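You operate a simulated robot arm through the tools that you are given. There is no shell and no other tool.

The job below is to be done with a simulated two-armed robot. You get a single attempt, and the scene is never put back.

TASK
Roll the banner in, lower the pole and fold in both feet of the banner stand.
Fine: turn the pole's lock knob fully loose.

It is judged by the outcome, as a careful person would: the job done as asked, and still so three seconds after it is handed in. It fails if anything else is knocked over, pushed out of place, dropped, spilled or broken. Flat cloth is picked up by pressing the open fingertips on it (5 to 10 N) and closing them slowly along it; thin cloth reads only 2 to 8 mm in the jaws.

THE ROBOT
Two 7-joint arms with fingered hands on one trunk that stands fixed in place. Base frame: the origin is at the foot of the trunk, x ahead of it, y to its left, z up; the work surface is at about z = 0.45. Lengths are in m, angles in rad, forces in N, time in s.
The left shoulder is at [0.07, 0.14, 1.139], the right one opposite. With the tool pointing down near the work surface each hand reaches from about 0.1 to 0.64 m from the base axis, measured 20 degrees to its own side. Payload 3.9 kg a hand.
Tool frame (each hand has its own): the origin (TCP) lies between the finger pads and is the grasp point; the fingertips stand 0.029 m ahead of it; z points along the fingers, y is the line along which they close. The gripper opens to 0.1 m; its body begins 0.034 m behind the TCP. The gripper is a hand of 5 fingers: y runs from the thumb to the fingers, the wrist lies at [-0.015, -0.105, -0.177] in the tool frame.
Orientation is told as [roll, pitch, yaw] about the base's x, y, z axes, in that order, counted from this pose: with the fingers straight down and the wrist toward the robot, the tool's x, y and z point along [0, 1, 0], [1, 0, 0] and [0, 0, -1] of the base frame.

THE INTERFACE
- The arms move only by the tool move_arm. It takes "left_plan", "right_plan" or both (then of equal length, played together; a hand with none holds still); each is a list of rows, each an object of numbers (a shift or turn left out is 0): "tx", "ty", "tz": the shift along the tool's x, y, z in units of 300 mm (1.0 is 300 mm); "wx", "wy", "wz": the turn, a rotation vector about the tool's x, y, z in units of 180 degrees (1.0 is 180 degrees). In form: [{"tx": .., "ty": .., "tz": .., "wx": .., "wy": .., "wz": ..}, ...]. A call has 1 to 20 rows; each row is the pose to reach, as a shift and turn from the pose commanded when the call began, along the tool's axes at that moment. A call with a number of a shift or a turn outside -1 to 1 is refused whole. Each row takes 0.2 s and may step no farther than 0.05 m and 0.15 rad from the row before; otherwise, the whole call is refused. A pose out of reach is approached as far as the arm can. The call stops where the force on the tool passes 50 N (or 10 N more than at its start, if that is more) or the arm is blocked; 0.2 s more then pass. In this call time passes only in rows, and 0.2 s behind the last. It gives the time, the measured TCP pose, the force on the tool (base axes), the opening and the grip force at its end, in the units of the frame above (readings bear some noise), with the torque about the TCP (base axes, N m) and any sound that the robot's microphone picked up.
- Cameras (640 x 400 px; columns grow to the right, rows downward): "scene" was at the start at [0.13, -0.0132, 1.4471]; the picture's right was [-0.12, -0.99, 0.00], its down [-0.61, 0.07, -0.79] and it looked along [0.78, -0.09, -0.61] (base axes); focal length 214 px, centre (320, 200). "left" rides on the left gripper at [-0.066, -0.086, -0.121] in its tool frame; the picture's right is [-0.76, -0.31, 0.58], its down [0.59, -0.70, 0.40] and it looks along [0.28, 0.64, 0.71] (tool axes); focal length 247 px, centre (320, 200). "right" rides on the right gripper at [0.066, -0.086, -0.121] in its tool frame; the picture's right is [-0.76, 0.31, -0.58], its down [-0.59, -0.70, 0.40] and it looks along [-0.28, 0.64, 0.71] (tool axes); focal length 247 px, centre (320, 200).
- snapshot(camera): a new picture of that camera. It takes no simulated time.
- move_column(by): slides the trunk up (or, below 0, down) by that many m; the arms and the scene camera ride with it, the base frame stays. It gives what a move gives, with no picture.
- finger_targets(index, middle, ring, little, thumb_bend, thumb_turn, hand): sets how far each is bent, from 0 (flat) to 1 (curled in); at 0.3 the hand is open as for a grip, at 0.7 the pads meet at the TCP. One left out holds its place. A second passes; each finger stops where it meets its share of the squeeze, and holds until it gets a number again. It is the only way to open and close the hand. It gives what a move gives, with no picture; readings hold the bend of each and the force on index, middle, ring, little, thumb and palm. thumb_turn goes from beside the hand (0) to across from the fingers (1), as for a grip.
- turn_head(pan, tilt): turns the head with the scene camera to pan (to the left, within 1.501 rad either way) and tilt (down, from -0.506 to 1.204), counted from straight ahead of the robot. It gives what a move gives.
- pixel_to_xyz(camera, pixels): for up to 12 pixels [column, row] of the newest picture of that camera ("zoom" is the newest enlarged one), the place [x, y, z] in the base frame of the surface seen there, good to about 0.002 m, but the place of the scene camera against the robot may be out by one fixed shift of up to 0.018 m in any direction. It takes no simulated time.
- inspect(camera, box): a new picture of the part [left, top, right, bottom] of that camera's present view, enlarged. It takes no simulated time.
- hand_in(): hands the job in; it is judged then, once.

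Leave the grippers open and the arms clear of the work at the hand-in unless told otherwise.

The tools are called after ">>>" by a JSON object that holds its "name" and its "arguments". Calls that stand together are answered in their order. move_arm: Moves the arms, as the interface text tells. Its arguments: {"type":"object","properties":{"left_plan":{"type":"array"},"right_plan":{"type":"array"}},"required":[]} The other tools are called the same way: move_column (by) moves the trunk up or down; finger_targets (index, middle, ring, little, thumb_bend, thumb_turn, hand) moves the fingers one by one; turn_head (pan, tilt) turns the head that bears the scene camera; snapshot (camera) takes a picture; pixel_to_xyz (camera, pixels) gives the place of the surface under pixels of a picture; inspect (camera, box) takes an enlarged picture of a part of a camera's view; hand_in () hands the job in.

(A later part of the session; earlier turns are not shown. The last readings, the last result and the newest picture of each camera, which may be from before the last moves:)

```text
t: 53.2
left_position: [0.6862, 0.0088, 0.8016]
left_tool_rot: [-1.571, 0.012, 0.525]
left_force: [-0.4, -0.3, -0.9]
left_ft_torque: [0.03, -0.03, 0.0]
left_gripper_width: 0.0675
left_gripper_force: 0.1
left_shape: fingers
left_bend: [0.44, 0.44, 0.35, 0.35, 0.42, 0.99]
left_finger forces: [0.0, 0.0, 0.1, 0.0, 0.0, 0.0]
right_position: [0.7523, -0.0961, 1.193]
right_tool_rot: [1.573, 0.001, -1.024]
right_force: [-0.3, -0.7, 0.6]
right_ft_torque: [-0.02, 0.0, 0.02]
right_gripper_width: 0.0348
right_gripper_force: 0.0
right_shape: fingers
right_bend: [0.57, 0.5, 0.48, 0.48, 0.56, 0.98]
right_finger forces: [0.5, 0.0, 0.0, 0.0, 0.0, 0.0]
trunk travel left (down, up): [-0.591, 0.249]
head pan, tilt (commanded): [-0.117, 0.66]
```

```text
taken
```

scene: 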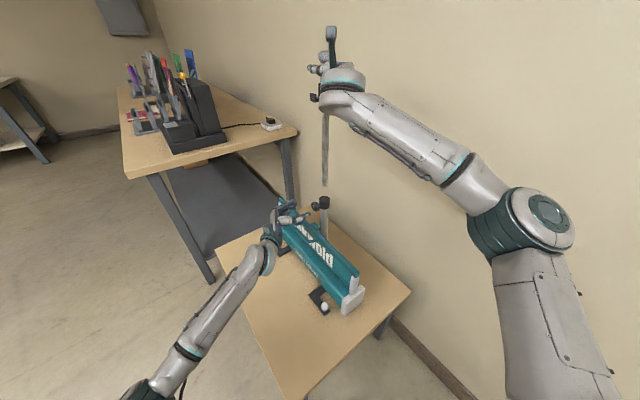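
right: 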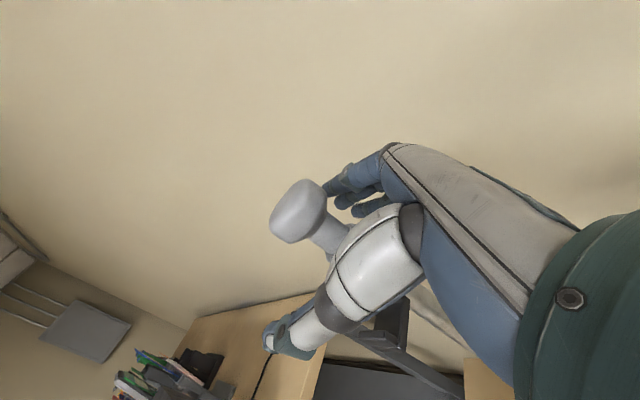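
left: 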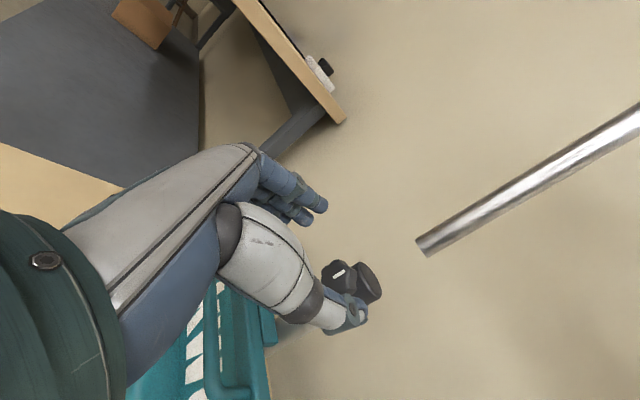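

The hand is now exactly along the knob axis, palm sideways. I dry-run the loosening turn from here (up to 160°) in free air.

>>> {"name": "move_arm", "arguments": {"left_plan": [{"wz": -0.045}, {"wz": -0.09}, {"wz": -0.135}, {"wz": -0.18}, {"wz": -0.225}, {"wz": -0.27}, {"wz": -0.315}, {"wz": -0.36}, {"wz": -0.405}, {"wz": -0.45}, {"wz": -0.495}, {"wz": -0.54}, {"wz": -0.585}, {"wz": -0.63}, {"wz": -0.675}, {"wz": -0.72}, {"wz": -0.765}, {"wz": -0.81}, {"wz": -0.855}, {"wz": -0.9}]}}

>>> {"name": "snapshot", "arguments": {"camera": "scene"}}

>>> {"name": "snapshot", "arguments": {"camera": "left"}}

```text
t: 57.5
left_position: [0.6861, 0.008, 0.8008]
left_tool_rot: [1.573, 0.303, -2.619]
left_force: [0.1, 0.6, 0.3]
left_ft_torque: [-0.01, 0.05, -0.01]
left_gripper_width: 0.0674
left_gripper_force: 0.1
left_shape: fingers
left_bend: [0.44, 0.44, 0.35, 0.35, 0.42, 0.99]
left_finger forces: [0.0, 0.0, 0.0, 0.0, 0.0, 0.0]
right_position: [0.7517, -0.0958, 1.1944]
right_tool_rot: [1.573, 0.002, -1.023]
right_force: [0.0, -0.2, -0.2]
right_ft_torque: [0.0, 0.0, -0.01]
right_gripper_width: 0.0345
right_gripper_force: 0.3
right_shape: fingers
right_bend: [0.57, 0.5, 0.48, 0.48, 0.56, 0.98]
right_finger forces: [0.3, 0.0, 0.1, 0.0, 0.0, 0.1]
trunk travel left (down, up): [-0.591, 0.249]
head pan, tilt (commanded): [-0.117, 0.66]
```

```text
taken
```

scene: 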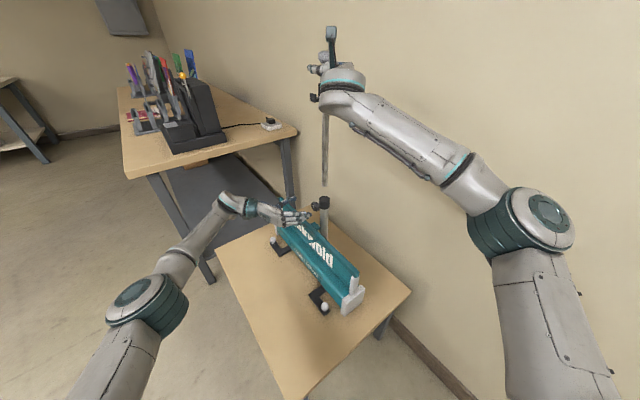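

```text
taken
```

left: 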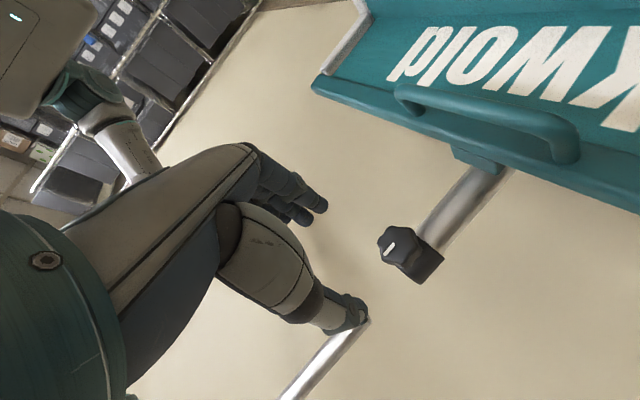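

The whole 160° stroke is reachable. I tuck ring and little fingers a bit, then turn back to the start angle while moving to 50 mm in front of the knob on its axis.

>>> {"name": "finger_targets", "arguments": {"hand": "left", "ring": 0.6, "little": 0.6}}

>>> {"name": "move_arm", "arguments": {"left_plan": [{"tx": -0.006, "ty": 0.001, "tz": 0.003, "wz": 0.045}, {"tx": -0.011, "ty": 0.002, "tz": 0.007, "wz": 0.09}, {"tx": -0.017, "ty": 0.003, "tz": 0.01, "wz": 0.135}, {"tx": -0.022, "ty": 0.004, "tz": 0.014, "wz": 0.18}, {"tx": -0.028, "ty": 0.005, "tz": 0.017, "wz": 0.225}, {"tx": -0.034, "ty": 0.007, "tz": 0.021, "wz": 0.27}, {"tx": -0.039, "ty": 0.008, "tz": 0.024, "wz": 0.315}, {"tx": -0.045, "ty": 0.009, "tz": 0.028, "wz": 0.36}, {"tx": -0.05, "ty": 0.01, "tz": 0.031, "wz": 0.405}, {"tx": -0.056, "ty": 0.011, "tz": 0.035, "wz": 0.45}, {"tx": -0.062, "ty": 0.012, "tz": 0.038, "wz": 0.495}, {"tx": -0.067, "ty": 0.013, "tz": 0.042, "wz": 0.54}, {"tx": -0.073, "ty": 0.014, "tz": 0.045, "wz": 0.585}, {"tx": -0.078, "ty": 0.015, "tz": 0.049, "wz": 0.63}, {"tx": -0.084, "ty": 0.016, "tz": 0.052, "wz": 0.675}, {"tx": -0.09, "ty": 0.017, "tz": 0.056, "wz": 0.72}, {"tx": -0.095, "ty": 0.018, "tz": 0.059, "wz": 0.765}, {"tx": -0.101, "ty": 0.02, "tz": 0.063, "wz": 0.81}, {"tx": -0.106, "ty": 0.021, "tz": 0.066, "wz": 0.855}, {"tx": -0.112, "ty": 0.022, "tz": 0.07, "wz": 0.9}]}}

>>> {"name": "snapshot", "arguments": {"camera": "left"}}

>>> {"name": "inspect", "arguments": {"camera": "scene", "box": [260, 170, 360, 250]}}

```text
t: 58.5
left_position: [0.6854, 0.0086, 0.8005]
left_tool_rot: [1.569, 0.305, -2.618]
left_force: [-1.0, 0.6, -0.1]
left_ft_torque: [0.01, 0.04, 0.0]
left_gripper_width: 0.0675
left_gripper_force: 0.0
left_shape: fingers
left_bend: [0.44, 0.44, 0.6, 0.6, 0.42, 0.99]
left_finger forces: [0.1, 0.0, 0.0, 0.1, 0.1, 0.0]
right_position: [0.7513, -0.0958, 1.1945]
right_tool_rot: [1.57, 0.002, -1.023]
right_force: [-0.5, -0.2, 0.2]
right_ft_torque: [0.0, -0.01, -0.02]
right_gripper_width: 0.0346
right_gripper_force: 0.5
right_shape: fingers
right_bend: [0.57, 0.5, 0.48, 0.48, 0.56, 0.98]
right_finger forces: [0.3, 0.0, 0.1, 0.0, 0.0, 0.0]
trunk travel left (down, up): [-0.591, 0.249]
head pan, tilt (commanded): [-0.117, 0.66]
```

```text
t: 62.6
left_position: [0.6986, -0.008, 0.7683]
left_tool_rot: [-1.572, 0.006, 0.524]
left_force: [0.0, -0.6, -1.4]
left_ft_torque: [0.0, 0.02, -0.02]
left_gripper_width: 0.0673
left_gripper_force: 0.1
left_shape: fingers
left_bend: [0.44, 0.44, 0.6, 0.6, 0.42, 0.99]
left_finger forces: [0.0, 0.0, 0.1, 0.0, 0.0, 0.1]
right_position: [0.752, -0.0966, 1.1938]
right_tool_rot: [1.573, 0.001, -1.025]
right_force: [-0.4, 0.2, -0.1]
right_ft_torque: [0.02, 0.0, 0.03]
right_gripper_width: 0.0348
right_gripper_force: 0.1
right_shape: fingers
right_bend: [0.57, 0.5, 0.48, 0.48, 0.56, 0.98]
right_finger forces: [0.3, 0.1, 0.0, 0.0, 0.0, 0.0]
trunk travel left (down, up): [-0.591, 0.249]
head pan, tilt (commanded): [-0.117, 0.66]
```

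```text
taken
```

left: 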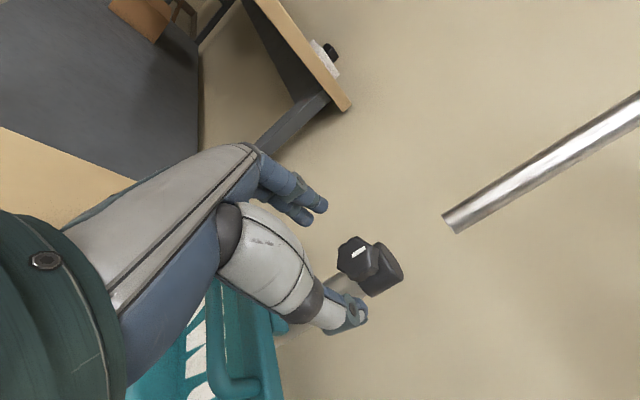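

```text
5.00 times, centred on (310, 210) of scene
```

zoom: 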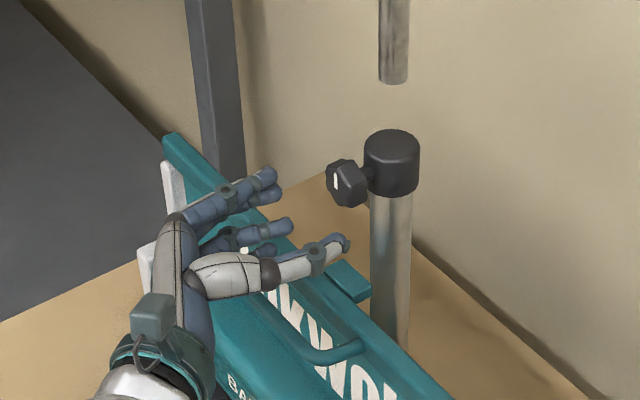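

I advance 50 mm along the knob axis so that thumb and index/middle straddle the knob sideways.

>>> {"name": "move_arm", "arguments": {"left_plan": [{"tx": 0.001, "ty": 0.002, "tz": 0.042}, {"tx": 0.002, "ty": 0.004, "tz": 0.085}, {"tx": 0.003, "ty": 0.006, "tz": 0.127}, {"tx": 0.004, "ty": 0.008, "tz": 0.169}]}}

>>> {"name": "inspect", "arguments": {"camera": "left", "box": [240, 150, 420, 350]}}

>>> {"name": "inspect", "arguments": {"camera": "scene", "box": [260, 170, 360, 250]}}

```text
t: 63.6
left_position: [0.7272, -0.0499, 0.767]
left_tool_rot: [-1.569, 0.009, 0.522]
left_force: [0.0, -0.2, 0.0]
left_ft_torque: [0.0, -0.04, 0.04]
left_gripper_width: 0.0674
left_gripper_force: 0.0
left_shape: fingers
left_bend: [0.44, 0.44, 0.6, 0.6, 0.42, 0.99]
left_finger forces: [0.1, 0.0, 0.0, 0.1, 0.0, 0.0]
right_position: [0.7519, -0.0957, 1.1943]
right_tool_rot: [1.571, 0.001, -1.025]
right_force: [0.2, -1.0, -0.3]
right_ft_torque: [0.0, -0.01, 0.02]
right_gripper_width: 0.0346
right_gripper_force: 0.6
right_shape: fingers
right_bend: [0.57, 0.5, 0.48, 0.48, 0.56, 0.98]
right_finger forces: [0.3, 0.0, 0.1, 0.1, 0.0, 0.0]
trunk travel left (down, up): [-0.591, 0.249]
head pan, tilt (commanded): [-0.117, 0.66]
```

```text
2.00 times, centred on (330, 250) of left
```

zoom: 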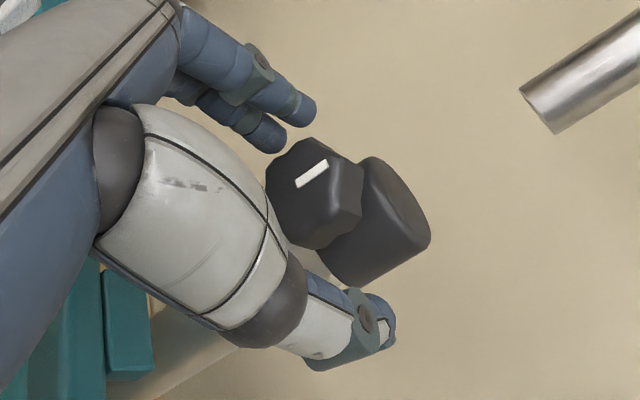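

```text
5.00 times, centred on (310, 210) of scene
```

zoom: 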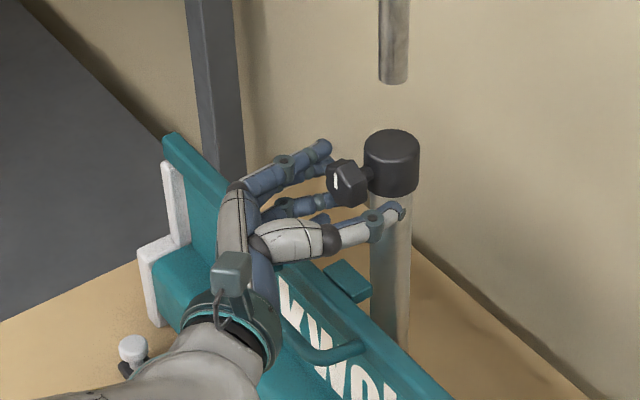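

The knob lies between thumb and index/middle. I close index, middle and thumb on it.

>>> {"name": "finger_targets", "arguments": {"hand": "left", "index": 0.7, "middle": 0.7, "thumb_bend": 0.7}}

>>> {"name": "inspect", "arguments": {"camera": "left", "box": [240, 150, 420, 350]}}

>>> {"name": "inspect", "arguments": {"camera": "scene", "box": [270, 180, 350, 230]}}

```text
t: 64.7
left_position: [0.7287, -0.0489, 0.7668]
left_tool_rot: [-1.57, 0.009, 0.527]
left_force: [6.8, 2.7, 1.2]
left_ft_torque: [-0.01, 0.03, 0.09]
left_gripper_width: 0.0282
left_gripper_force: 11.1
left_shape: fingers
left_bend: [0.6, 0.64, 0.6, 0.6, 0.63, 1.0]
left_finger forces: [9.5, 4.2, 0.0, 0.1, 7.9, 0.1]
right_position: [0.7528, -0.0959, 1.1939]
right_tool_rot: [1.571, 0.001, -1.023]
right_force: [0.2, -0.8, 0.6]
right_ft_torque: [-0.01, 0.02, 0.02]
right_gripper_width: 0.0345
right_gripper_force: 0.0
right_shape: fingers
right_bend: [0.57, 0.5, 0.48, 0.48, 0.56, 0.98]
right_finger forces: [0.3, 0.1, 0.0, 0.1, 0.0, 0.0]
trunk travel left (down, up): [-0.591, 0.249]
head pan, tilt (commanded): [-0.117, 0.66]
```

```text
2.00 times, centred on (330, 250) of left
```

zoom: 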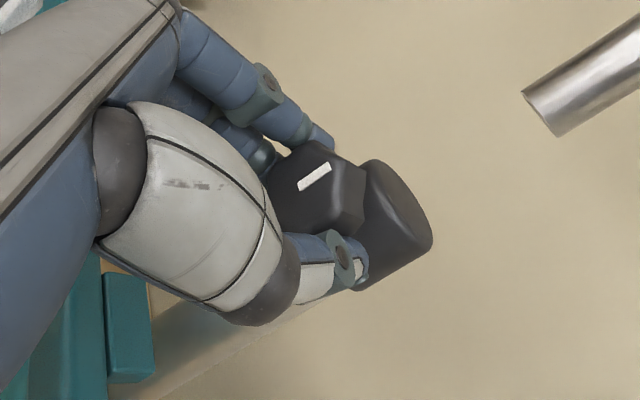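

```text
8.00 times, centred on (310, 205) of scene
```

zoom: 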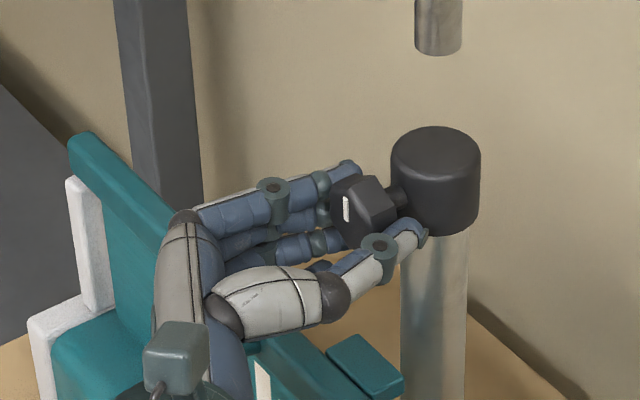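

The knob is held (about 8–14 N). I turn it counter-clockwise 22° first and check the mark and torque.

>>> {"name": "move_arm", "arguments": {"left_plan": [{"wz": -0.03}, {"wz": -0.06}, {"wz": -0.09}, {"wz": -0.12}]}}

>>> {"name": "inspect", "arguments": {"camera": "left", "box": [240, 150, 420, 350]}}

>>> {"name": "inspect", "arguments": {"camera": "scene", "box": [270, 180, 350, 230]}}

```text
t: 65.7
left_position: [0.7274, -0.0491, 0.765]
left_tool_rot: [-1.569, 0.389, 0.523]
left_force: [7.7, -2.3, 0.1]
left_ft_torque: [-0.04, 0.0, 0.14]
left_gripper_width: 0.0281
left_gripper_force: 10.1
left_shape: fingers
left_bend: [0.6, 0.65, 0.6, 0.6, 0.63, 1.0]
left_finger forces: [8.8, 4.1, 0.1, 0.0, 8.0, 0.0]
right_position: [0.753, -0.0962, 1.1939]
right_tool_rot: [1.573, 0.0, -1.024]
right_force: [-0.3, -0.5, 1.3]
right_ft_torque: [0.0, -0.02, 0.01]
right_gripper_width: 0.0345
right_gripper_force: 0.1
right_shape: fingers
right_bend: [0.57, 0.5, 0.48, 0.48, 0.56, 0.98]
right_finger forces: [0.0, 0.1, 0.0, 0.0, 0.1, 0.0]
trunk travel left (down, up): [-0.591, 0.249]
head pan, tilt (commanded): [-0.117, 0.66]
```

```text
2.00 times, centred on (330, 250) of left
```

zoom: 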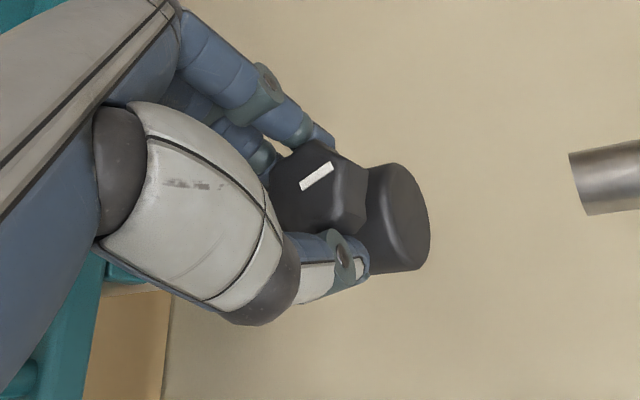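

```text
8.00 times, centred on (310, 205) of scene
```

zoom: 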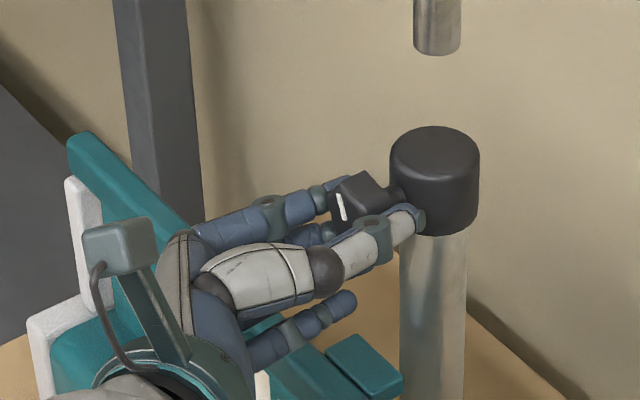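

The knob turned with the hand at very little torque (mark moved with it). I continue counter-clockwise another 70°.

>>> {"name": "move_arm", "arguments": {"left_plan": [{"wz": -0.043}, {"wz": -0.086}, {"wz": -0.129}, {"wz": -0.172}, {"wz": -0.215}, {"wz": -0.258}, {"wz": -0.301}, {"wz": -0.344}, {"wz": -0.387}]}}

>>> {"name": "inspect", "arguments": {"camera": "left", "box": [240, 150, 420, 350]}}

>>> {"name": "inspect", "arguments": {"camera": "scene", "box": [270, 150, 350, 230]}}

```text
t: 67.7
left_position: [0.727, -0.0503, 0.7657]
left_tool_rot: [1.518, 1.537, -2.673]
left_force: [-1.4, -0.6, -2.4]
left_ft_torque: [0.02, 0.0, -0.01]
left_gripper_width: 0.0282
left_gripper_force: 11.2
left_shape: fingers
left_bend: [0.61, 0.66, 0.6, 0.6, 0.62, 1.0]
left_finger forces: [7.4, 5.2, 0.0, 0.1, 9.2, 0.0]
right_position: [0.753, -0.0961, 1.1939]
right_tool_rot: [1.574, 0.002, -1.024]
right_force: [0.5, 0.1, -0.2]
right_ft_torque: [0.01, 0.03, 0.0]
right_gripper_width: 0.0346
right_gripper_force: 0.4
right_shape: fingers
right_bend: [0.57, 0.5, 0.48, 0.48, 0.56, 0.98]
right_finger forces: [0.4, 0.1, 0.0, 0.0, 0.1, 0.0]
trunk travel left (down, up): [-0.591, 0.249]
head pan, tilt (commanded): [-0.117, 0.66]
```

```text
2.00 times, centred on (330, 250) of left
```

zoom: 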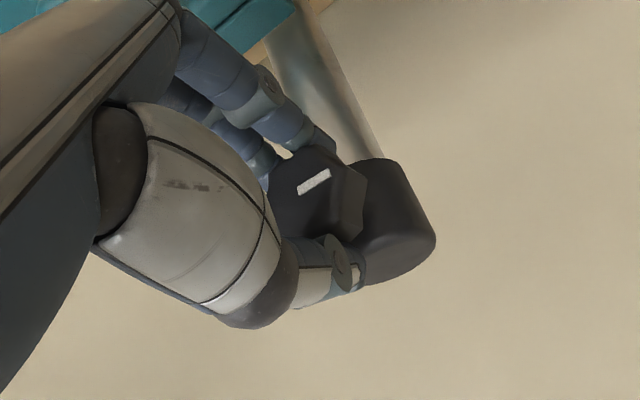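

```text
5.00 times, centred on (310, 190) of scene
```

zoom: 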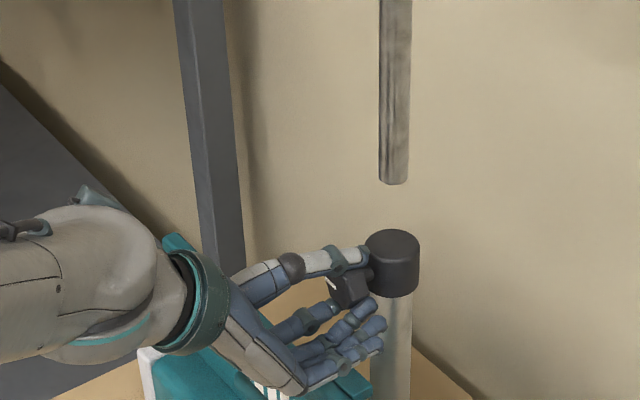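

92° so far with no resistance. I continue another 70°.

>>> {"name": "move_arm", "arguments": {"left_plan": [{"wz": -0.043}, {"wz": -0.086}, {"wz": -0.129}, {"wz": -0.172}, {"wz": -0.215}, {"wz": -0.258}, {"wz": -0.301}, {"wz": -0.344}, {"wz": -0.387}]}}

>>> {"name": "inspect", "arguments": {"camera": "left", "box": [240, 150, 420, 350]}}

>>> {"name": "inspect", "arguments": {"camera": "scene", "box": [270, 150, 350, 230]}}

```text
t: 69.7
left_position: [0.6706, -0.0651, 0.7829]
left_tool_rot: [1.556, 0.348, -2.619]
left_force: [0.3, -1.0, -0.6]
left_ft_torque: [-0.01, -0.03, 0.06]
left_gripper_width: 0.0028
left_gripper_force: 0.1
left_shape: fingers
left_bend: [0.69, 0.7, 0.6, 0.6, 0.7, 1.0]
left_finger forces: [0.0, 0.0, 0.1, 0.1, 0.0, 0.0]
left hand out of reach, approached as far as the arm can: row 6, 7, 8, 9
right_position: [0.749, -0.0994, 1.1947]
right_tool_rot: [1.576, 0.002, -1.025]
right_force: [-0.2, 0.5, -0.7]
right_ft_torque: [0.01, 0.02, 0.04]
right_gripper_width: 0.0344
right_gripper_force: 0.0
right_shape: fingers
right_bend: [0.57, 0.5, 0.48, 0.48, 0.56, 0.98]
right_finger forces: [0.0, 0.1, 0.1, 0.0, 0.0, 0.1]
trunk travel left (down, up): [-0.591, 0.249]
head pan, tilt (commanded): [-0.117, 0.66]
```

```text
2.00 times, centred on (330, 250) of left
```

zoom: 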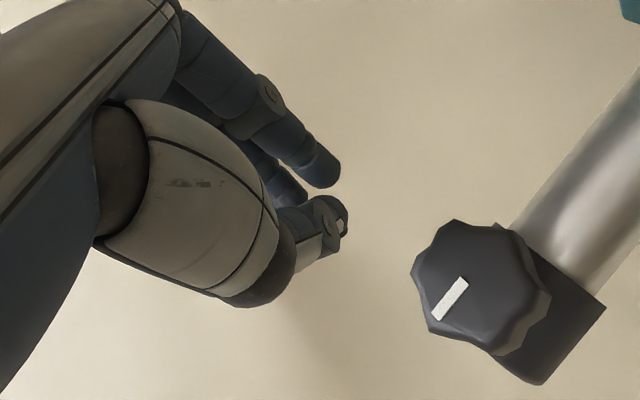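

```text
5.00 times, centred on (310, 190) of scene
```

zoom: 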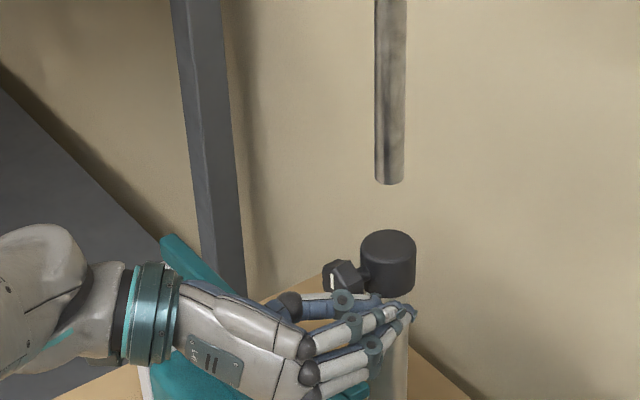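

The arm ran out of reach past about 130° here and the hand slid off sideways. I back it away from the knob along its axis and then check the knob's mark and that nothing moved.

>>> {"name": "move_arm", "arguments": {"left_plan": [{"tz": -0.07}, {"tz": -0.14}, {"tz": -0.21}]}}

>>> {"name": "snapshot", "arguments": {"camera": "left"}}

>>> {"name": "inspect", "arguments": {"camera": "scene", "box": [270, 170, 360, 240]}}

>>> {"name": "snapshot", "arguments": {"camera": "scene"}}

```text
t: 70.5
left_position: [0.6416, -0.0096, 0.7825]
left_tool_rot: [1.572, 0.324, -2.619]
left_force: [-0.3, 0.2, -0.3]
left_ft_torque: [0.0, -0.01, -0.04]
left_gripper_width: 0.0025
left_gripper_force: 0.2
left_shape: fingers
left_bend: [0.69, 0.7, 0.6, 0.6, 0.7, 1.0]
left_finger forces: [0.0, 0.0, 0.0, 0.1, 0.1, 0.0]
right_position: [0.7513, -0.0961, 1.195]
right_tool_rot: [1.572, 0.003, -1.024]
right_force: [0.4, -1.3, 0.5]
right_ft_torque: [0.01, -0.02, 0.02]
right_gripper_width: 0.0349
right_gripper_force: 0.7
right_shape: fingers
right_bend: [0.57, 0.5, 0.48, 0.48, 0.56, 0.98]
right_finger forces: [0.5, 0.0, 0.0, 0.1, 0.0, 0.0]
trunk travel left (down, up): [-0.591, 0.249]
head pan, tilt (commanded): [-0.117, 0.66]
```

```text
taken
```

left: 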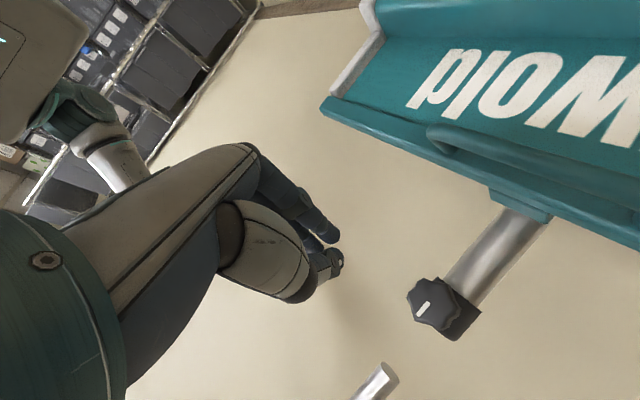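

```text
5.71 times, centred on (315, 205) of scene
```

zoom: 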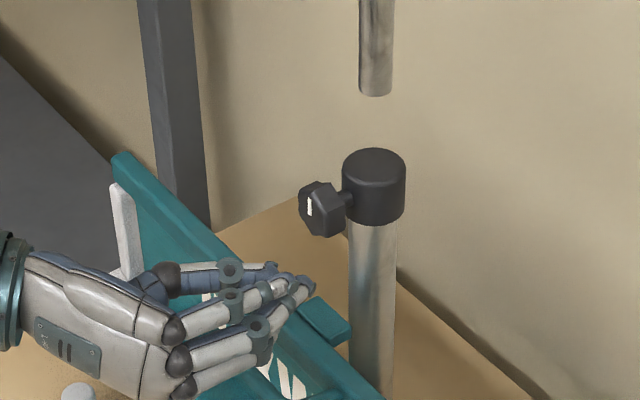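

```text
taken
```

scene: 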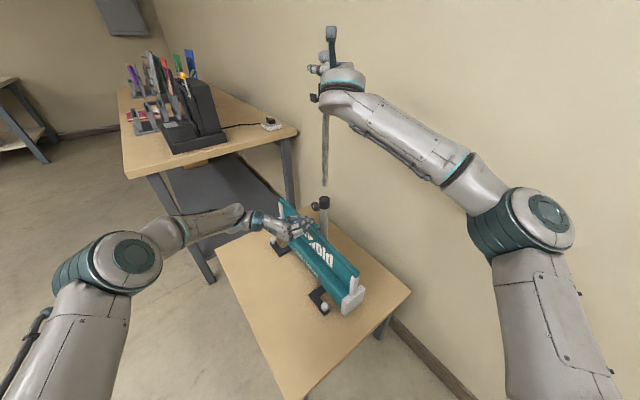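

The stand has not moved. I zoom in on the knob's mark from both cameras.

>>> {"name": "inspect", "arguments": {"camera": "left", "box": [390, 250, 500, 350]}}

>>> {"name": "inspect", "arguments": {"camera": "scene", "box": [300, 190, 340, 220]}}

>>> {"name": "pixel_to_xyz", "arguments": {"camera": "left", "pixels": [[418, 312], [427, 306], [420, 290], [435, 300], [450, 300], [425, 325], [412, 300], [440, 290]]}}

```text
4.00 times, centred on (445, 300) of left
```

zoom: 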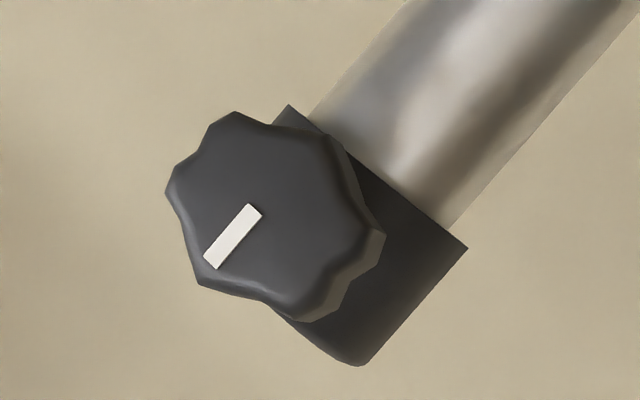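

```text
13.33 times, centred on (320, 205) of scene
```

zoom: 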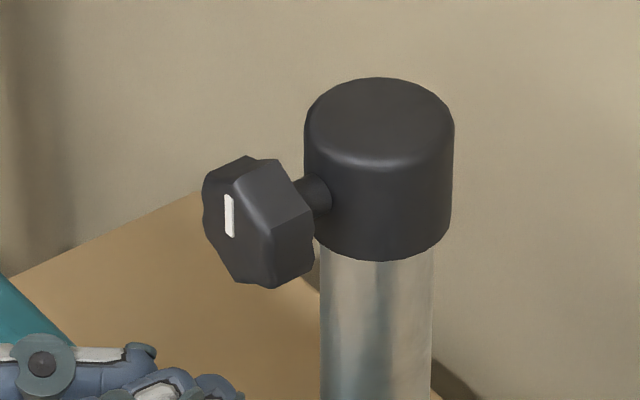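

```text
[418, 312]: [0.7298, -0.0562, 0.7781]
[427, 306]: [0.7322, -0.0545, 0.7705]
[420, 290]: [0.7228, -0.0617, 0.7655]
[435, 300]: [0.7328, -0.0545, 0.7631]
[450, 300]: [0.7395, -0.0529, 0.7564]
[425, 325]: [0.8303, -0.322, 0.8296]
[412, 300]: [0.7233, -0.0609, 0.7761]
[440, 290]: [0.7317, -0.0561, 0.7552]
```

The mark is back near 12 o'clock: the slide-off dragged it back. I'll repeat with shorter strokes (up to about 120°). First open the pinch fingers and return to the start angle in front of the knob.

>>> {"name": "finger_targets", "arguments": {"hand": "left", "index": 0.44, "middle": 0.44, "thumb_bend": 0.42}}

>>> {"name": "move_arm", "arguments": {"left_plan": [{"tx": -0.005, "ty": -0.007, "tz": 0.005, "wz": 0.045}, {"tx": -0.011, "ty": -0.015, "tz": 0.009, "wz": 0.089}, {"tx": -0.016, "ty": -0.022, "tz": 0.014, "wz": 0.134}, {"tx": -0.021, "ty": -0.029, "tz": 0.019, "wz": 0.179}, {"tx": -0.026, "ty": -0.037, "tz": 0.023, "wz": 0.224}, {"tx": -0.032, "ty": -0.044, "tz": 0.028, "wz": 0.268}, {"tx": -0.037, "ty": -0.051, "tz": 0.033, "wz": 0.313}, {"tx": -0.042, "ty": -0.058, "tz": 0.037, "wz": 0.358}, {"tx": -0.047, "ty": -0.066, "tz": 0.042, "wz": 0.402}, {"tx": -0.053, "ty": -0.073, "tz": 0.047, "wz": 0.447}, {"tx": -0.058, "ty": -0.08, "tz": 0.051, "wz": 0.492}, {"tx": -0.063, "ty": -0.088, "tz": 0.056, "wz": 0.536}, {"tx": -0.068, "ty": -0.095, "tz": 0.06, "wz": 0.581}, {"tx": -0.074, "ty": -0.102, "tz": 0.065, "wz": 0.626}, {"tx": -0.079, "ty": -0.11, "tz": 0.07, "wz": 0.671}, {"tx": -0.084, "ty": -0.117, "tz": 0.074, "wz": 0.715}, {"tx": -0.089, "ty": -0.124, "tz": 0.079, "wz": 0.76}, {"tx": -0.095, "ty": -0.131, "tz": 0.084, "wz": 0.805}, {"tx": -0.1, "ty": -0.139, "tz": 0.088, "wz": 0.849}, {"tx": -0.105, "ty": -0.146, "tz": 0.093, "wz": 0.894}]}}

>>> {"name": "snapshot", "arguments": {"camera": "left"}}

```text
t: 71.5
left_position: [0.6417, -0.0079, 0.7832]
left_tool_rot: [1.568, 0.324, -2.618]
left_force: [0.4, 0.7, -0.1]
left_ft_torque: [0.01, -0.01, 0.0]
left_gripper_width: 0.0668
left_gripper_force: 0.0
left_shape: fingers
left_bend: [0.44, 0.44, 0.6, 0.6, 0.42, 0.99]
left_finger forces: [0.1, 0.0, 0.1, 0.0, 0.0, 0.0]
right_position: [0.752, -0.0963, 1.194]
right_tool_rot: [1.572, 0.001, -1.026]
right_force: [0.9, -0.3, 0.6]
right_ft_torque: [-0.01, -0.02, 0.01]
right_gripper_width: 0.0346
right_gripper_force: 0.1
right_shape: fingers
right_bend: [0.57, 0.5, 0.48, 0.48, 0.56, 0.98]
right_finger forces: [0.4, 0.0, 0.0, 0.0, 0.0, 0.0]
trunk travel left (down, up): [-0.591, 0.249]
head pan, tilt (commanded): [-0.117, 0.66]
```

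```text
t: 75.7
left_position: [0.6997, -0.0099, 0.7648]
left_tool_rot: [-1.569, 0.007, 0.524]
left_force: [0.3, 0.7, 0.1]
left_ft_torque: [0.01, -0.02, 0.0]
left_gripper_width: 0.0672
left_gripper_force: 0.1
left_shape: fingers
left_bend: [0.44, 0.44, 0.6, 0.6, 0.42, 0.99]
left_finger forces: [0.0, 0.0, 0.0, 0.0, 0.1, 0.0]
right_position: [0.752, -0.0956, 1.194]
right_tool_rot: [1.572, 0.0, -1.025]
right_force: [1.7, -0.1, -0.2]
right_ft_torque: [-0.02, -0.01, -0.01]
right_gripper_width: 0.0342
right_gripper_force: 0.4
right_shape: fingers
right_bend: [0.57, 0.5, 0.48, 0.48, 0.56, 0.98]
right_finger forces: [0.2, 0.1, 0.1, 0.0, 0.1, 0.0]
trunk travel left (down, up): [-0.591, 0.249]
head pan, tilt (commanded): [-0.117, 0.66]
```

```text
taken
```

left: 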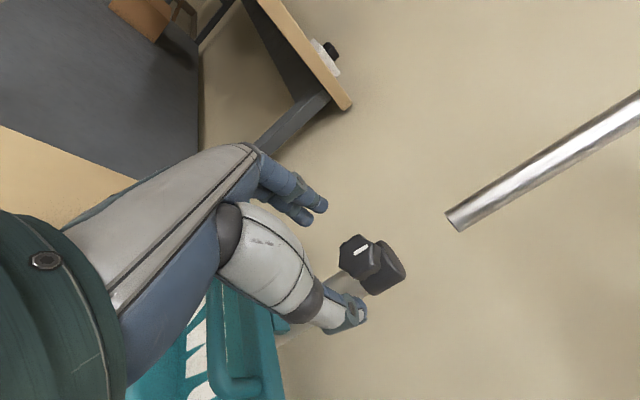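

Back at the start angle; the mark is where it began. I move in 49 mm and close on the knob again.

>>> {"name": "move_arm", "arguments": {"left_plan": [{"tx": -0.002, "ty": 0.002, "tz": 0.04}, {"tx": -0.004, "ty": 0.005, "tz": 0.08}, {"tx": -0.006, "ty": 0.007, "tz": 0.12}, {"tx": -0.007, "ty": 0.01, "tz": 0.161}]}}

>>> {"name": "finger_targets", "arguments": {"hand": "left", "index": 0.72, "middle": 0.72, "thumb_bend": 0.72}}

>>> {"name": "inspect", "arguments": {"camera": "left", "box": [240, 150, 420, 350]}}

```text
t: 76.7
left_position: [0.7262, -0.0497, 0.7664]
left_tool_rot: [-1.568, 0.009, 0.525]
left_force: [-0.3, 0.2, -0.4]
left_ft_torque: [0.02, -0.02, 0.03]
left_gripper_width: 0.0669
left_gripper_force: 0.1
left_shape: fingers
left_bend: [0.44, 0.44, 0.6, 0.6, 0.42, 0.99]
left_finger forces: [0.0, 0.1, 0.0, 0.0, 0.0, 0.0]
right_position: [0.7508, -0.0958, 1.1959]
right_tool_rot: [1.572, 0.0, -1.024]
right_force: [0.0, 0.2, 0.2]
right_ft_torque: [0.03, 0.02, -0.01]
right_gripper_width: 0.0346
right_gripper_force: 0.2
right_shape: fingers
right_bend: [0.57, 0.5, 0.48, 0.48, 0.56, 0.98]
right_finger forces: [0.3, 0.0, 0.1, 0.1, 0.0, 0.1]
trunk travel left (down, up): [-0.591, 0.249]
head pan, tilt (commanded): [-0.117, 0.66]
```

```text
t: 77.7
left_position: [0.7272, -0.0472, 0.7661]
left_tool_rot: [-1.571, 0.011, 0.525]
left_force: [5.6, 3.3, -0.9]
left_ft_torque: [-0.02, 0.01, 0.14]
left_gripper_width: 0.028
left_gripper_force: 13.0
left_shape: fingers
left_bend: [0.6, 0.63, 0.6, 0.6, 0.63, 1.0]
left_finger forces: [9.5, 7.2, 0.0, 0.0, 10.2, 0.0]
right_position: [0.7529, -0.0958, 1.1933]
right_tool_rot: [1.571, 0.001, -1.023]
right_force: [1.3, -1.2, 0.1]
right_ft_torque: [0.02, 0.04, -0.03]
right_gripper_width: 0.0345
right_gripper_force: 0.2
right_shape: fingers
right_bend: [0.57, 0.5, 0.48, 0.48, 0.56, 0.98]
right_finger forces: [0.5, 0.0, 0.1, 0.1, 0.0, 0.0]
trunk travel left (down, up): [-0.591, 0.249]
head pan, tilt (commanded): [-0.117, 0.66]
```

```text
2.00 times, centred on (330, 250) of left
```

zoom: 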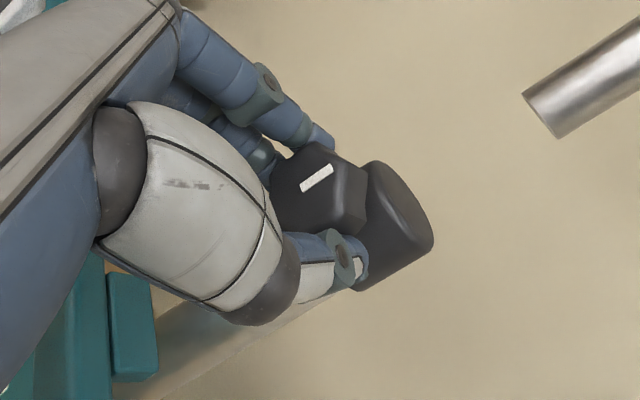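

Grip is good (9.5, 7.2 and 10.2 N). I turn counter-clockwise 108° in one stroke.

>>> {"name": "move_arm", "arguments": {"left_plan": [{"wz": -0.043}, {"wz": -0.086}, {"wz": -0.129}, {"wz": -0.172}, {"wz": -0.215}, {"wz": -0.258}, {"wz": -0.301}, {"wz": -0.344}, {"wz": -0.387}, {"wz": -0.43}, {"wz": -0.473}, {"wz": -0.516}, {"wz": -0.559}, {"wz": -0.6}]}}

>>> {"name": "inspect", "arguments": {"camera": "left", "box": [240, 150, 420, 350]}}

>>> {"name": "inspect", "arguments": {"camera": "scene", "box": [270, 150, 350, 230]}}

```text
t: 80.7
left_position: [0.7276, -0.0479, 0.7659]
left_tool_rot: [1.564, 1.243, -2.623]
left_force: [2.1, 2.2, -5.2]
left_ft_torque: [0.21, -0.16, 0.03]
left_gripper_width: 0.0272
left_gripper_force: 13.9
left_shape: fingers
left_bend: [0.61, 0.62, 0.6, 0.6, 0.63, 1.0]
left_finger forces: [9.1, 7.4, 0.0, 0.0, 11.7, 0.2]
right_position: [0.7525, -0.0957, 1.1942]
right_tool_rot: [1.572, 0.001, -1.026]
right_force: [0.5, 0.5, 0.1]
right_ft_torque: [0.0, -0.03, 0.02]
right_gripper_width: 0.0343
right_gripper_force: 0.1
right_shape: fingers
right_bend: [0.57, 0.5, 0.48, 0.48, 0.56, 0.98]
right_finger forces: [0.1, 0.1, 0.0, 0.1, 0.0, 0.1]
trunk travel left (down, up): [-0.591, 0.249]
head pan, tilt (commanded): [-0.117, 0.66]
```

```text
2.00 times, centred on (330, 250) of left
```

zoom: 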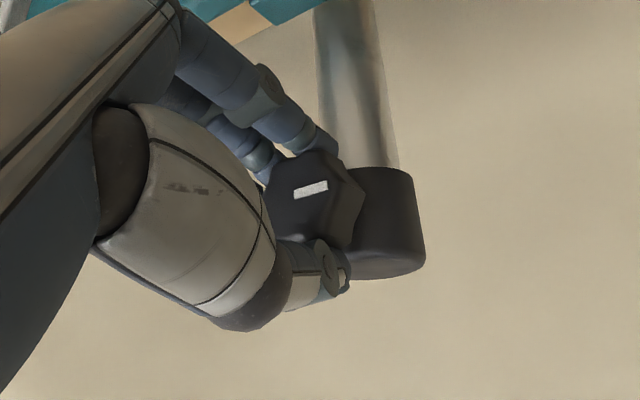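

```text
5.00 times, centred on (310, 190) of scene
```

zoom: 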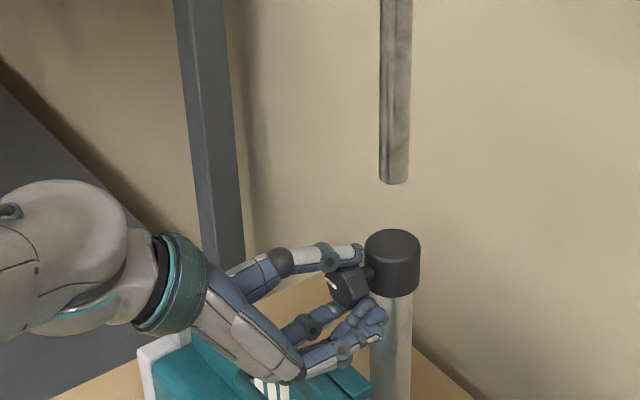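

Torque about the knob axis rose to about 0.25 N·m and the mark began to lag the hand by ~20°, so the knob has met its end stop at about 90°. I open the fingers and check the mark.

>>> {"name": "finger_targets", "arguments": {"hand": "left", "index": 0.42, "middle": 0.42, "thumb_bend": 0.4}}

>>> {"name": "inspect", "arguments": {"camera": "left", "box": [240, 150, 420, 350]}}

>>> {"name": "inspect", "arguments": {"camera": "scene", "box": [290, 180, 350, 220]}}

```text
t: 81.7
left_position: [0.7266, -0.0494, 0.7673]
left_tool_rot: [1.566, 1.25, -2.622]
left_force: [0.2, -0.6, -0.7]
left_ft_torque: [0.0, 0.02, -0.01]
left_gripper_width: 0.0719
left_gripper_force: 0.2
left_shape: fingers
left_bend: [0.42, 0.42, 0.6, 0.6, 0.4, 0.99]
left_finger forces: [0.0, 0.1, 0.1, 0.0, 0.0, 0.0]
right_position: [0.7523, -0.0958, 1.1945]
right_tool_rot: [1.574, 0.002, -1.025]
right_force: [-0.8, -0.8, 0.9]
right_ft_torque: [-0.04, 0.01, 0.01]
right_gripper_width: 0.0347
right_gripper_force: 0.2
right_shape: fingers
right_bend: [0.57, 0.5, 0.48, 0.48, 0.56, 0.98]
right_finger forces: [0.4, 0.0, 0.0, 0.0, 0.1, 0.0]
trunk travel left (down, up): [-0.591, 0.249]
head pan, tilt (commanded): [-0.117, 0.66]
```

```text
2.00 times, centred on (330, 250) of left
```

zoom: 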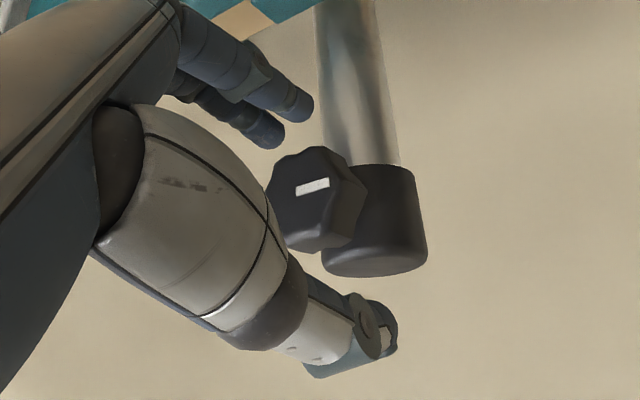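

```text
10.00 times, centred on (320, 200) of scene
```

zoom: 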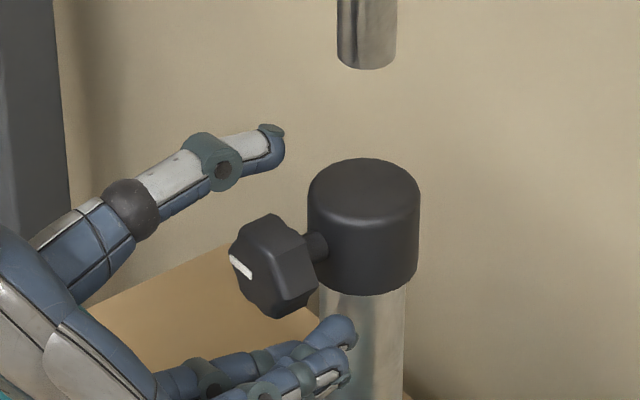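

The mark now points to 9 o'clock. To be sure it is fully loose, I turn the open hand back around the knob, grip again and try turning further.

>>> {"name": "move_arm", "arguments": {"left_plan": [{"wz": 0.043}, {"wz": 0.086}, {"wz": 0.129}, {"wz": 0.172}, {"wz": 0.215}, {"wz": 0.258}, {"wz": 0.301}, {"wz": 0.344}, {"wz": 0.387}, {"wz": 0.43}, {"wz": 0.473}, {"wz": 0.516}, {"wz": 0.559}, {"wz": 0.6}]}}

>>> {"name": "inspect", "arguments": {"camera": "left", "box": [240, 150, 420, 350]}}

>>> {"name": "finger_targets", "arguments": {"hand": "left", "index": 0.74, "middle": 0.74, "thumb_bend": 0.74}}

>>> {"name": "inspect", "arguments": {"camera": "left", "box": [240, 150, 420, 350]}}

```text
t: 84.7
left_position: [0.7275, -0.0481, 0.7686]
left_tool_rot: [-1.57, 0.008, 0.525]
left_force: [-0.3, 0.2, 0.0]
left_ft_torque: [0.02, -0.01, 0.0]
left_gripper_width: 0.0717
left_gripper_force: 0.1
left_shape: fingers
left_bend: [0.42, 0.42, 0.6, 0.6, 0.4, 0.99]
left_finger forces: [0.1, 0.0, 0.0, 0.0, 0.0, 0.0]
right_position: [0.7522, -0.0966, 1.1941]
right_tool_rot: [1.573, 0.002, -1.026]
right_force: [0.4, -0.6, 0.7]
right_ft_torque: [-0.02, -0.03, -0.01]
right_gripper_width: 0.0345
right_gripper_force: 0.1
right_shape: fingers
right_bend: [0.57, 0.5, 0.48, 0.48, 0.56, 0.98]
right_finger forces: [0.4, 0.0, 0.0, 0.0, 0.0, 0.0]
trunk travel left (down, up): [-0.591, 0.249]
head pan, tilt (commanded): [-0.117, 0.66]
```

```text
2.00 times, centred on (330, 250) of left
```

zoom: 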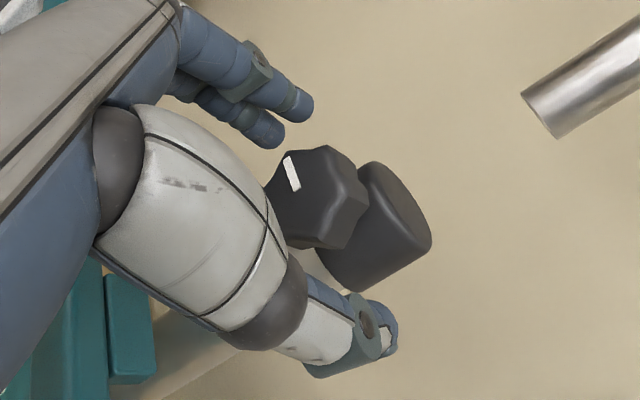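

```text
t: 85.7
left_position: [0.7273, -0.0474, 0.7676]
left_tool_rot: [-1.569, 0.008, 0.525]
left_force: [3.8, 2.0, -1.4]
left_ft_torque: [0.03, -0.01, 0.04]
left_gripper_width: 0.0277
left_gripper_force: 15.1
left_shape: fingers
left_bend: [0.61, 0.63, 0.6, 0.6, 0.63, 1.0]
left_finger forces: [8.9, 8.1, 0.1, 0.1, 13.1, 0.0]
right_position: [0.7528, -0.0962, 1.1936]
right_tool_rot: [1.573, 0.002, -1.025]
right_force: [-0.2, 0.6, 0.1]
right_ft_torque: [-0.02, 0.0, 0.0]
right_gripper_width: 0.0347
right_gripper_force: 0.5
right_shape: fingers
right_bend: [0.57, 0.5, 0.48, 0.48, 0.56, 0.98]
right_finger forces: [0.5, 0.1, 0.0, 0.0, 0.1, 0.1]
trunk travel left (down, up): [-0.591, 0.249]
head pan, tilt (commanded): [-0.117, 0.66]
```

```text
2.00 times, centred on (330, 250) of left
```

zoom: 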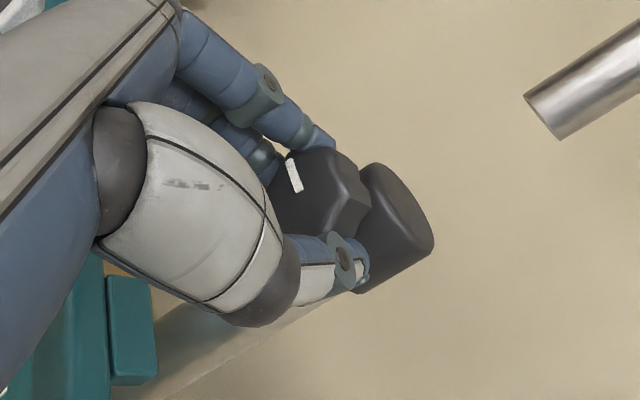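

Re-gripped with the mark toward the fingers. I try turning 23° further counter-clockwise.

>>> {"name": "move_arm", "arguments": {"left_plan": [{"wz": -0.033}, {"wz": -0.066}, {"wz": -0.1}, {"wz": -0.133}]}}

>>> {"name": "inspect", "arguments": {"camera": "left", "box": [240, 150, 420, 350]}}

```text
t: 86.7
left_position: [0.7277, -0.0481, 0.7694]
left_tool_rot: [-1.571, 0.428, 0.525]
left_force: [7.8, 2.6, 6.0]
left_ft_torque: [0.03, -0.36, 0.22]
left_gripper_width: 0.0277
left_gripper_force: 15.7
left_shape: fingers
left_bend: [0.61, 0.62, 0.6, 0.6, 0.63, 1.0]
left_finger forces: [13.0, 7.1, 0.1, 0.0, 11.1, 0.0]
right_position: [0.752, -0.0954, 1.1938]
right_tool_rot: [1.572, 0.002, -1.024]
right_force: [0.7, 0.0, 0.2]
right_ft_torque: [-0.01, 0.04, 0.02]
right_gripper_width: 0.0346
right_gripper_force: 0.4
right_shape: fingers
right_bend: [0.57, 0.5, 0.48, 0.48, 0.56, 0.98]
right_finger forces: [0.4, 0.1, 0.1, 0.0, 0.0, 0.0]
trunk travel left (down, up): [-0.591, 0.249]
head pan, tilt (commanded): [-0.117, 0.66]
```

```text
2.00 times, centred on (330, 250) of left
```

zoom: 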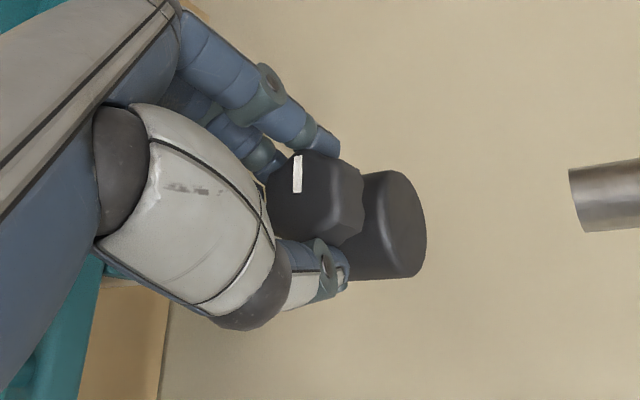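

The knob did not follow (0.32 N·m resistance): it is at its loose end stop. I open the fingers and back the left hand straight out.

>>> {"name": "finger_targets", "arguments": {"hand": "left", "index": 0.4, "middle": 0.4, "thumb_bend": 0.38}}

>>> {"name": "move_arm", "arguments": {"left_plan": [{"tz": -0.07}, {"tz": -0.14}, {"tz": -0.21}, {"tz": -0.28}]}}

>>> {"name": "inspect", "arguments": {"camera": "left", "box": [300, 180, 440, 320]}}

>>> {"name": "snapshot", "arguments": {"camera": "scene"}}

>>> {"name": "inspect", "arguments": {"camera": "scene", "box": [290, 180, 350, 220]}}

```text
t: 87.7
left_position: [0.727, -0.0476, 0.7667]
left_tool_rot: [-1.569, 0.427, 0.524]
left_force: [-0.5, 0.6, 0.7]
left_ft_torque: [0.01, 0.02, 0.0]
left_gripper_width: 0.0768
left_gripper_force: 0.0
left_shape: fingers
left_bend: [0.4, 0.4, 0.6, 0.6, 0.38, 0.99]
left_finger forces: [0.0, 0.0, 0.0, 0.0, 0.0, 0.1]
right_position: [0.7527, -0.0949, 1.1944]
right_tool_rot: [1.574, 0.001, -1.025]
right_force: [0.8, 0.2, 0.5]
right_ft_torque: [-0.03, 0.0, 0.01]
right_gripper_width: 0.0349
right_gripper_force: 0.7
right_shape: fingers
right_bend: [0.57, 0.5, 0.48, 0.48, 0.56, 0.98]
right_finger forces: [0.4, 0.1, 0.0, 0.0, 0.1, 0.0]
trunk travel left (down, up): [-0.591, 0.249]
head pan, tilt (commanded): [-0.117, 0.66]
```

```text
t: 88.7
left_position: [0.685, 0.0239, 0.7681]
left_tool_rot: [-1.569, 0.427, 0.524]
left_force: [-0.7, -0.1, -0.5]
left_ft_torque: [0.01, 0.04, 0.01]
left_gripper_width: 0.0767
left_gripper_force: 0.1
left_shape: fingers
left_bend: [0.4, 0.4, 0.6, 0.6, 0.38, 0.99]
left_finger forces: [0.0, 0.0, 0.1, 0.1, 0.0, 0.1]
right_position: [0.7516, -0.096, 1.1945]
right_tool_rot: [1.572, 0.002, -1.023]
right_force: [0.9, -0.5, -0.3]
right_ft_torque: [-0.02, -0.02, -0.04]
right_gripper_width: 0.0349
right_gripper_force: 0.1
right_shape: fingers
right_bend: [0.57, 0.5, 0.48, 0.48, 0.56, 0.98]
right_finger forces: [0.5, 0.1, 0.1, 0.0, 0.1, 0.1]
trunk travel left (down, up): [-0.591, 0.249]
head pan, tilt (commanded): [-0.117, 0.66]
```

```text
2.86 times, centred on (370, 250) of left
```

zoom: 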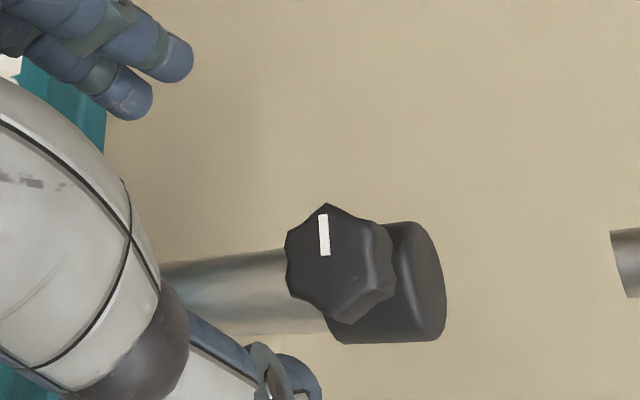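

```text
taken
```

scene: 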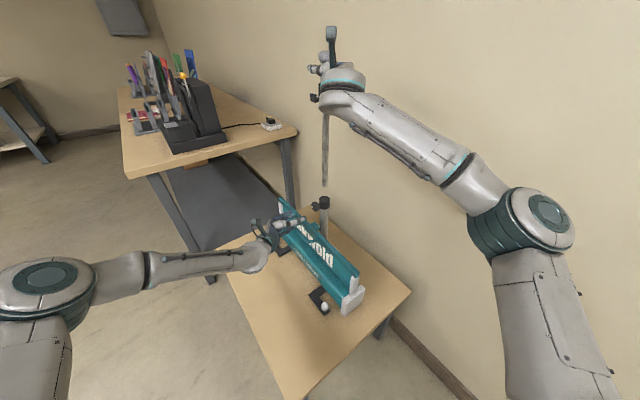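

```text
10.00 times, centred on (320, 200) of scene
```

zoom: 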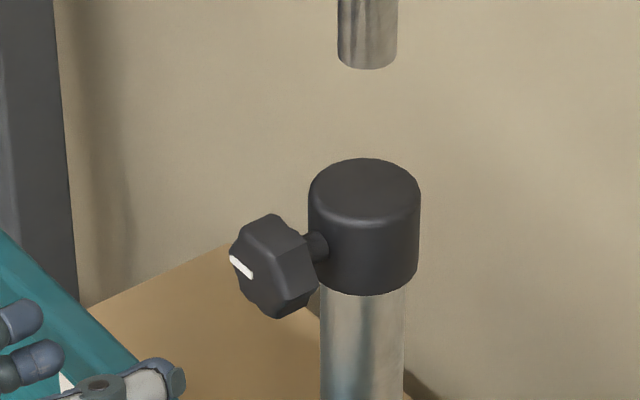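

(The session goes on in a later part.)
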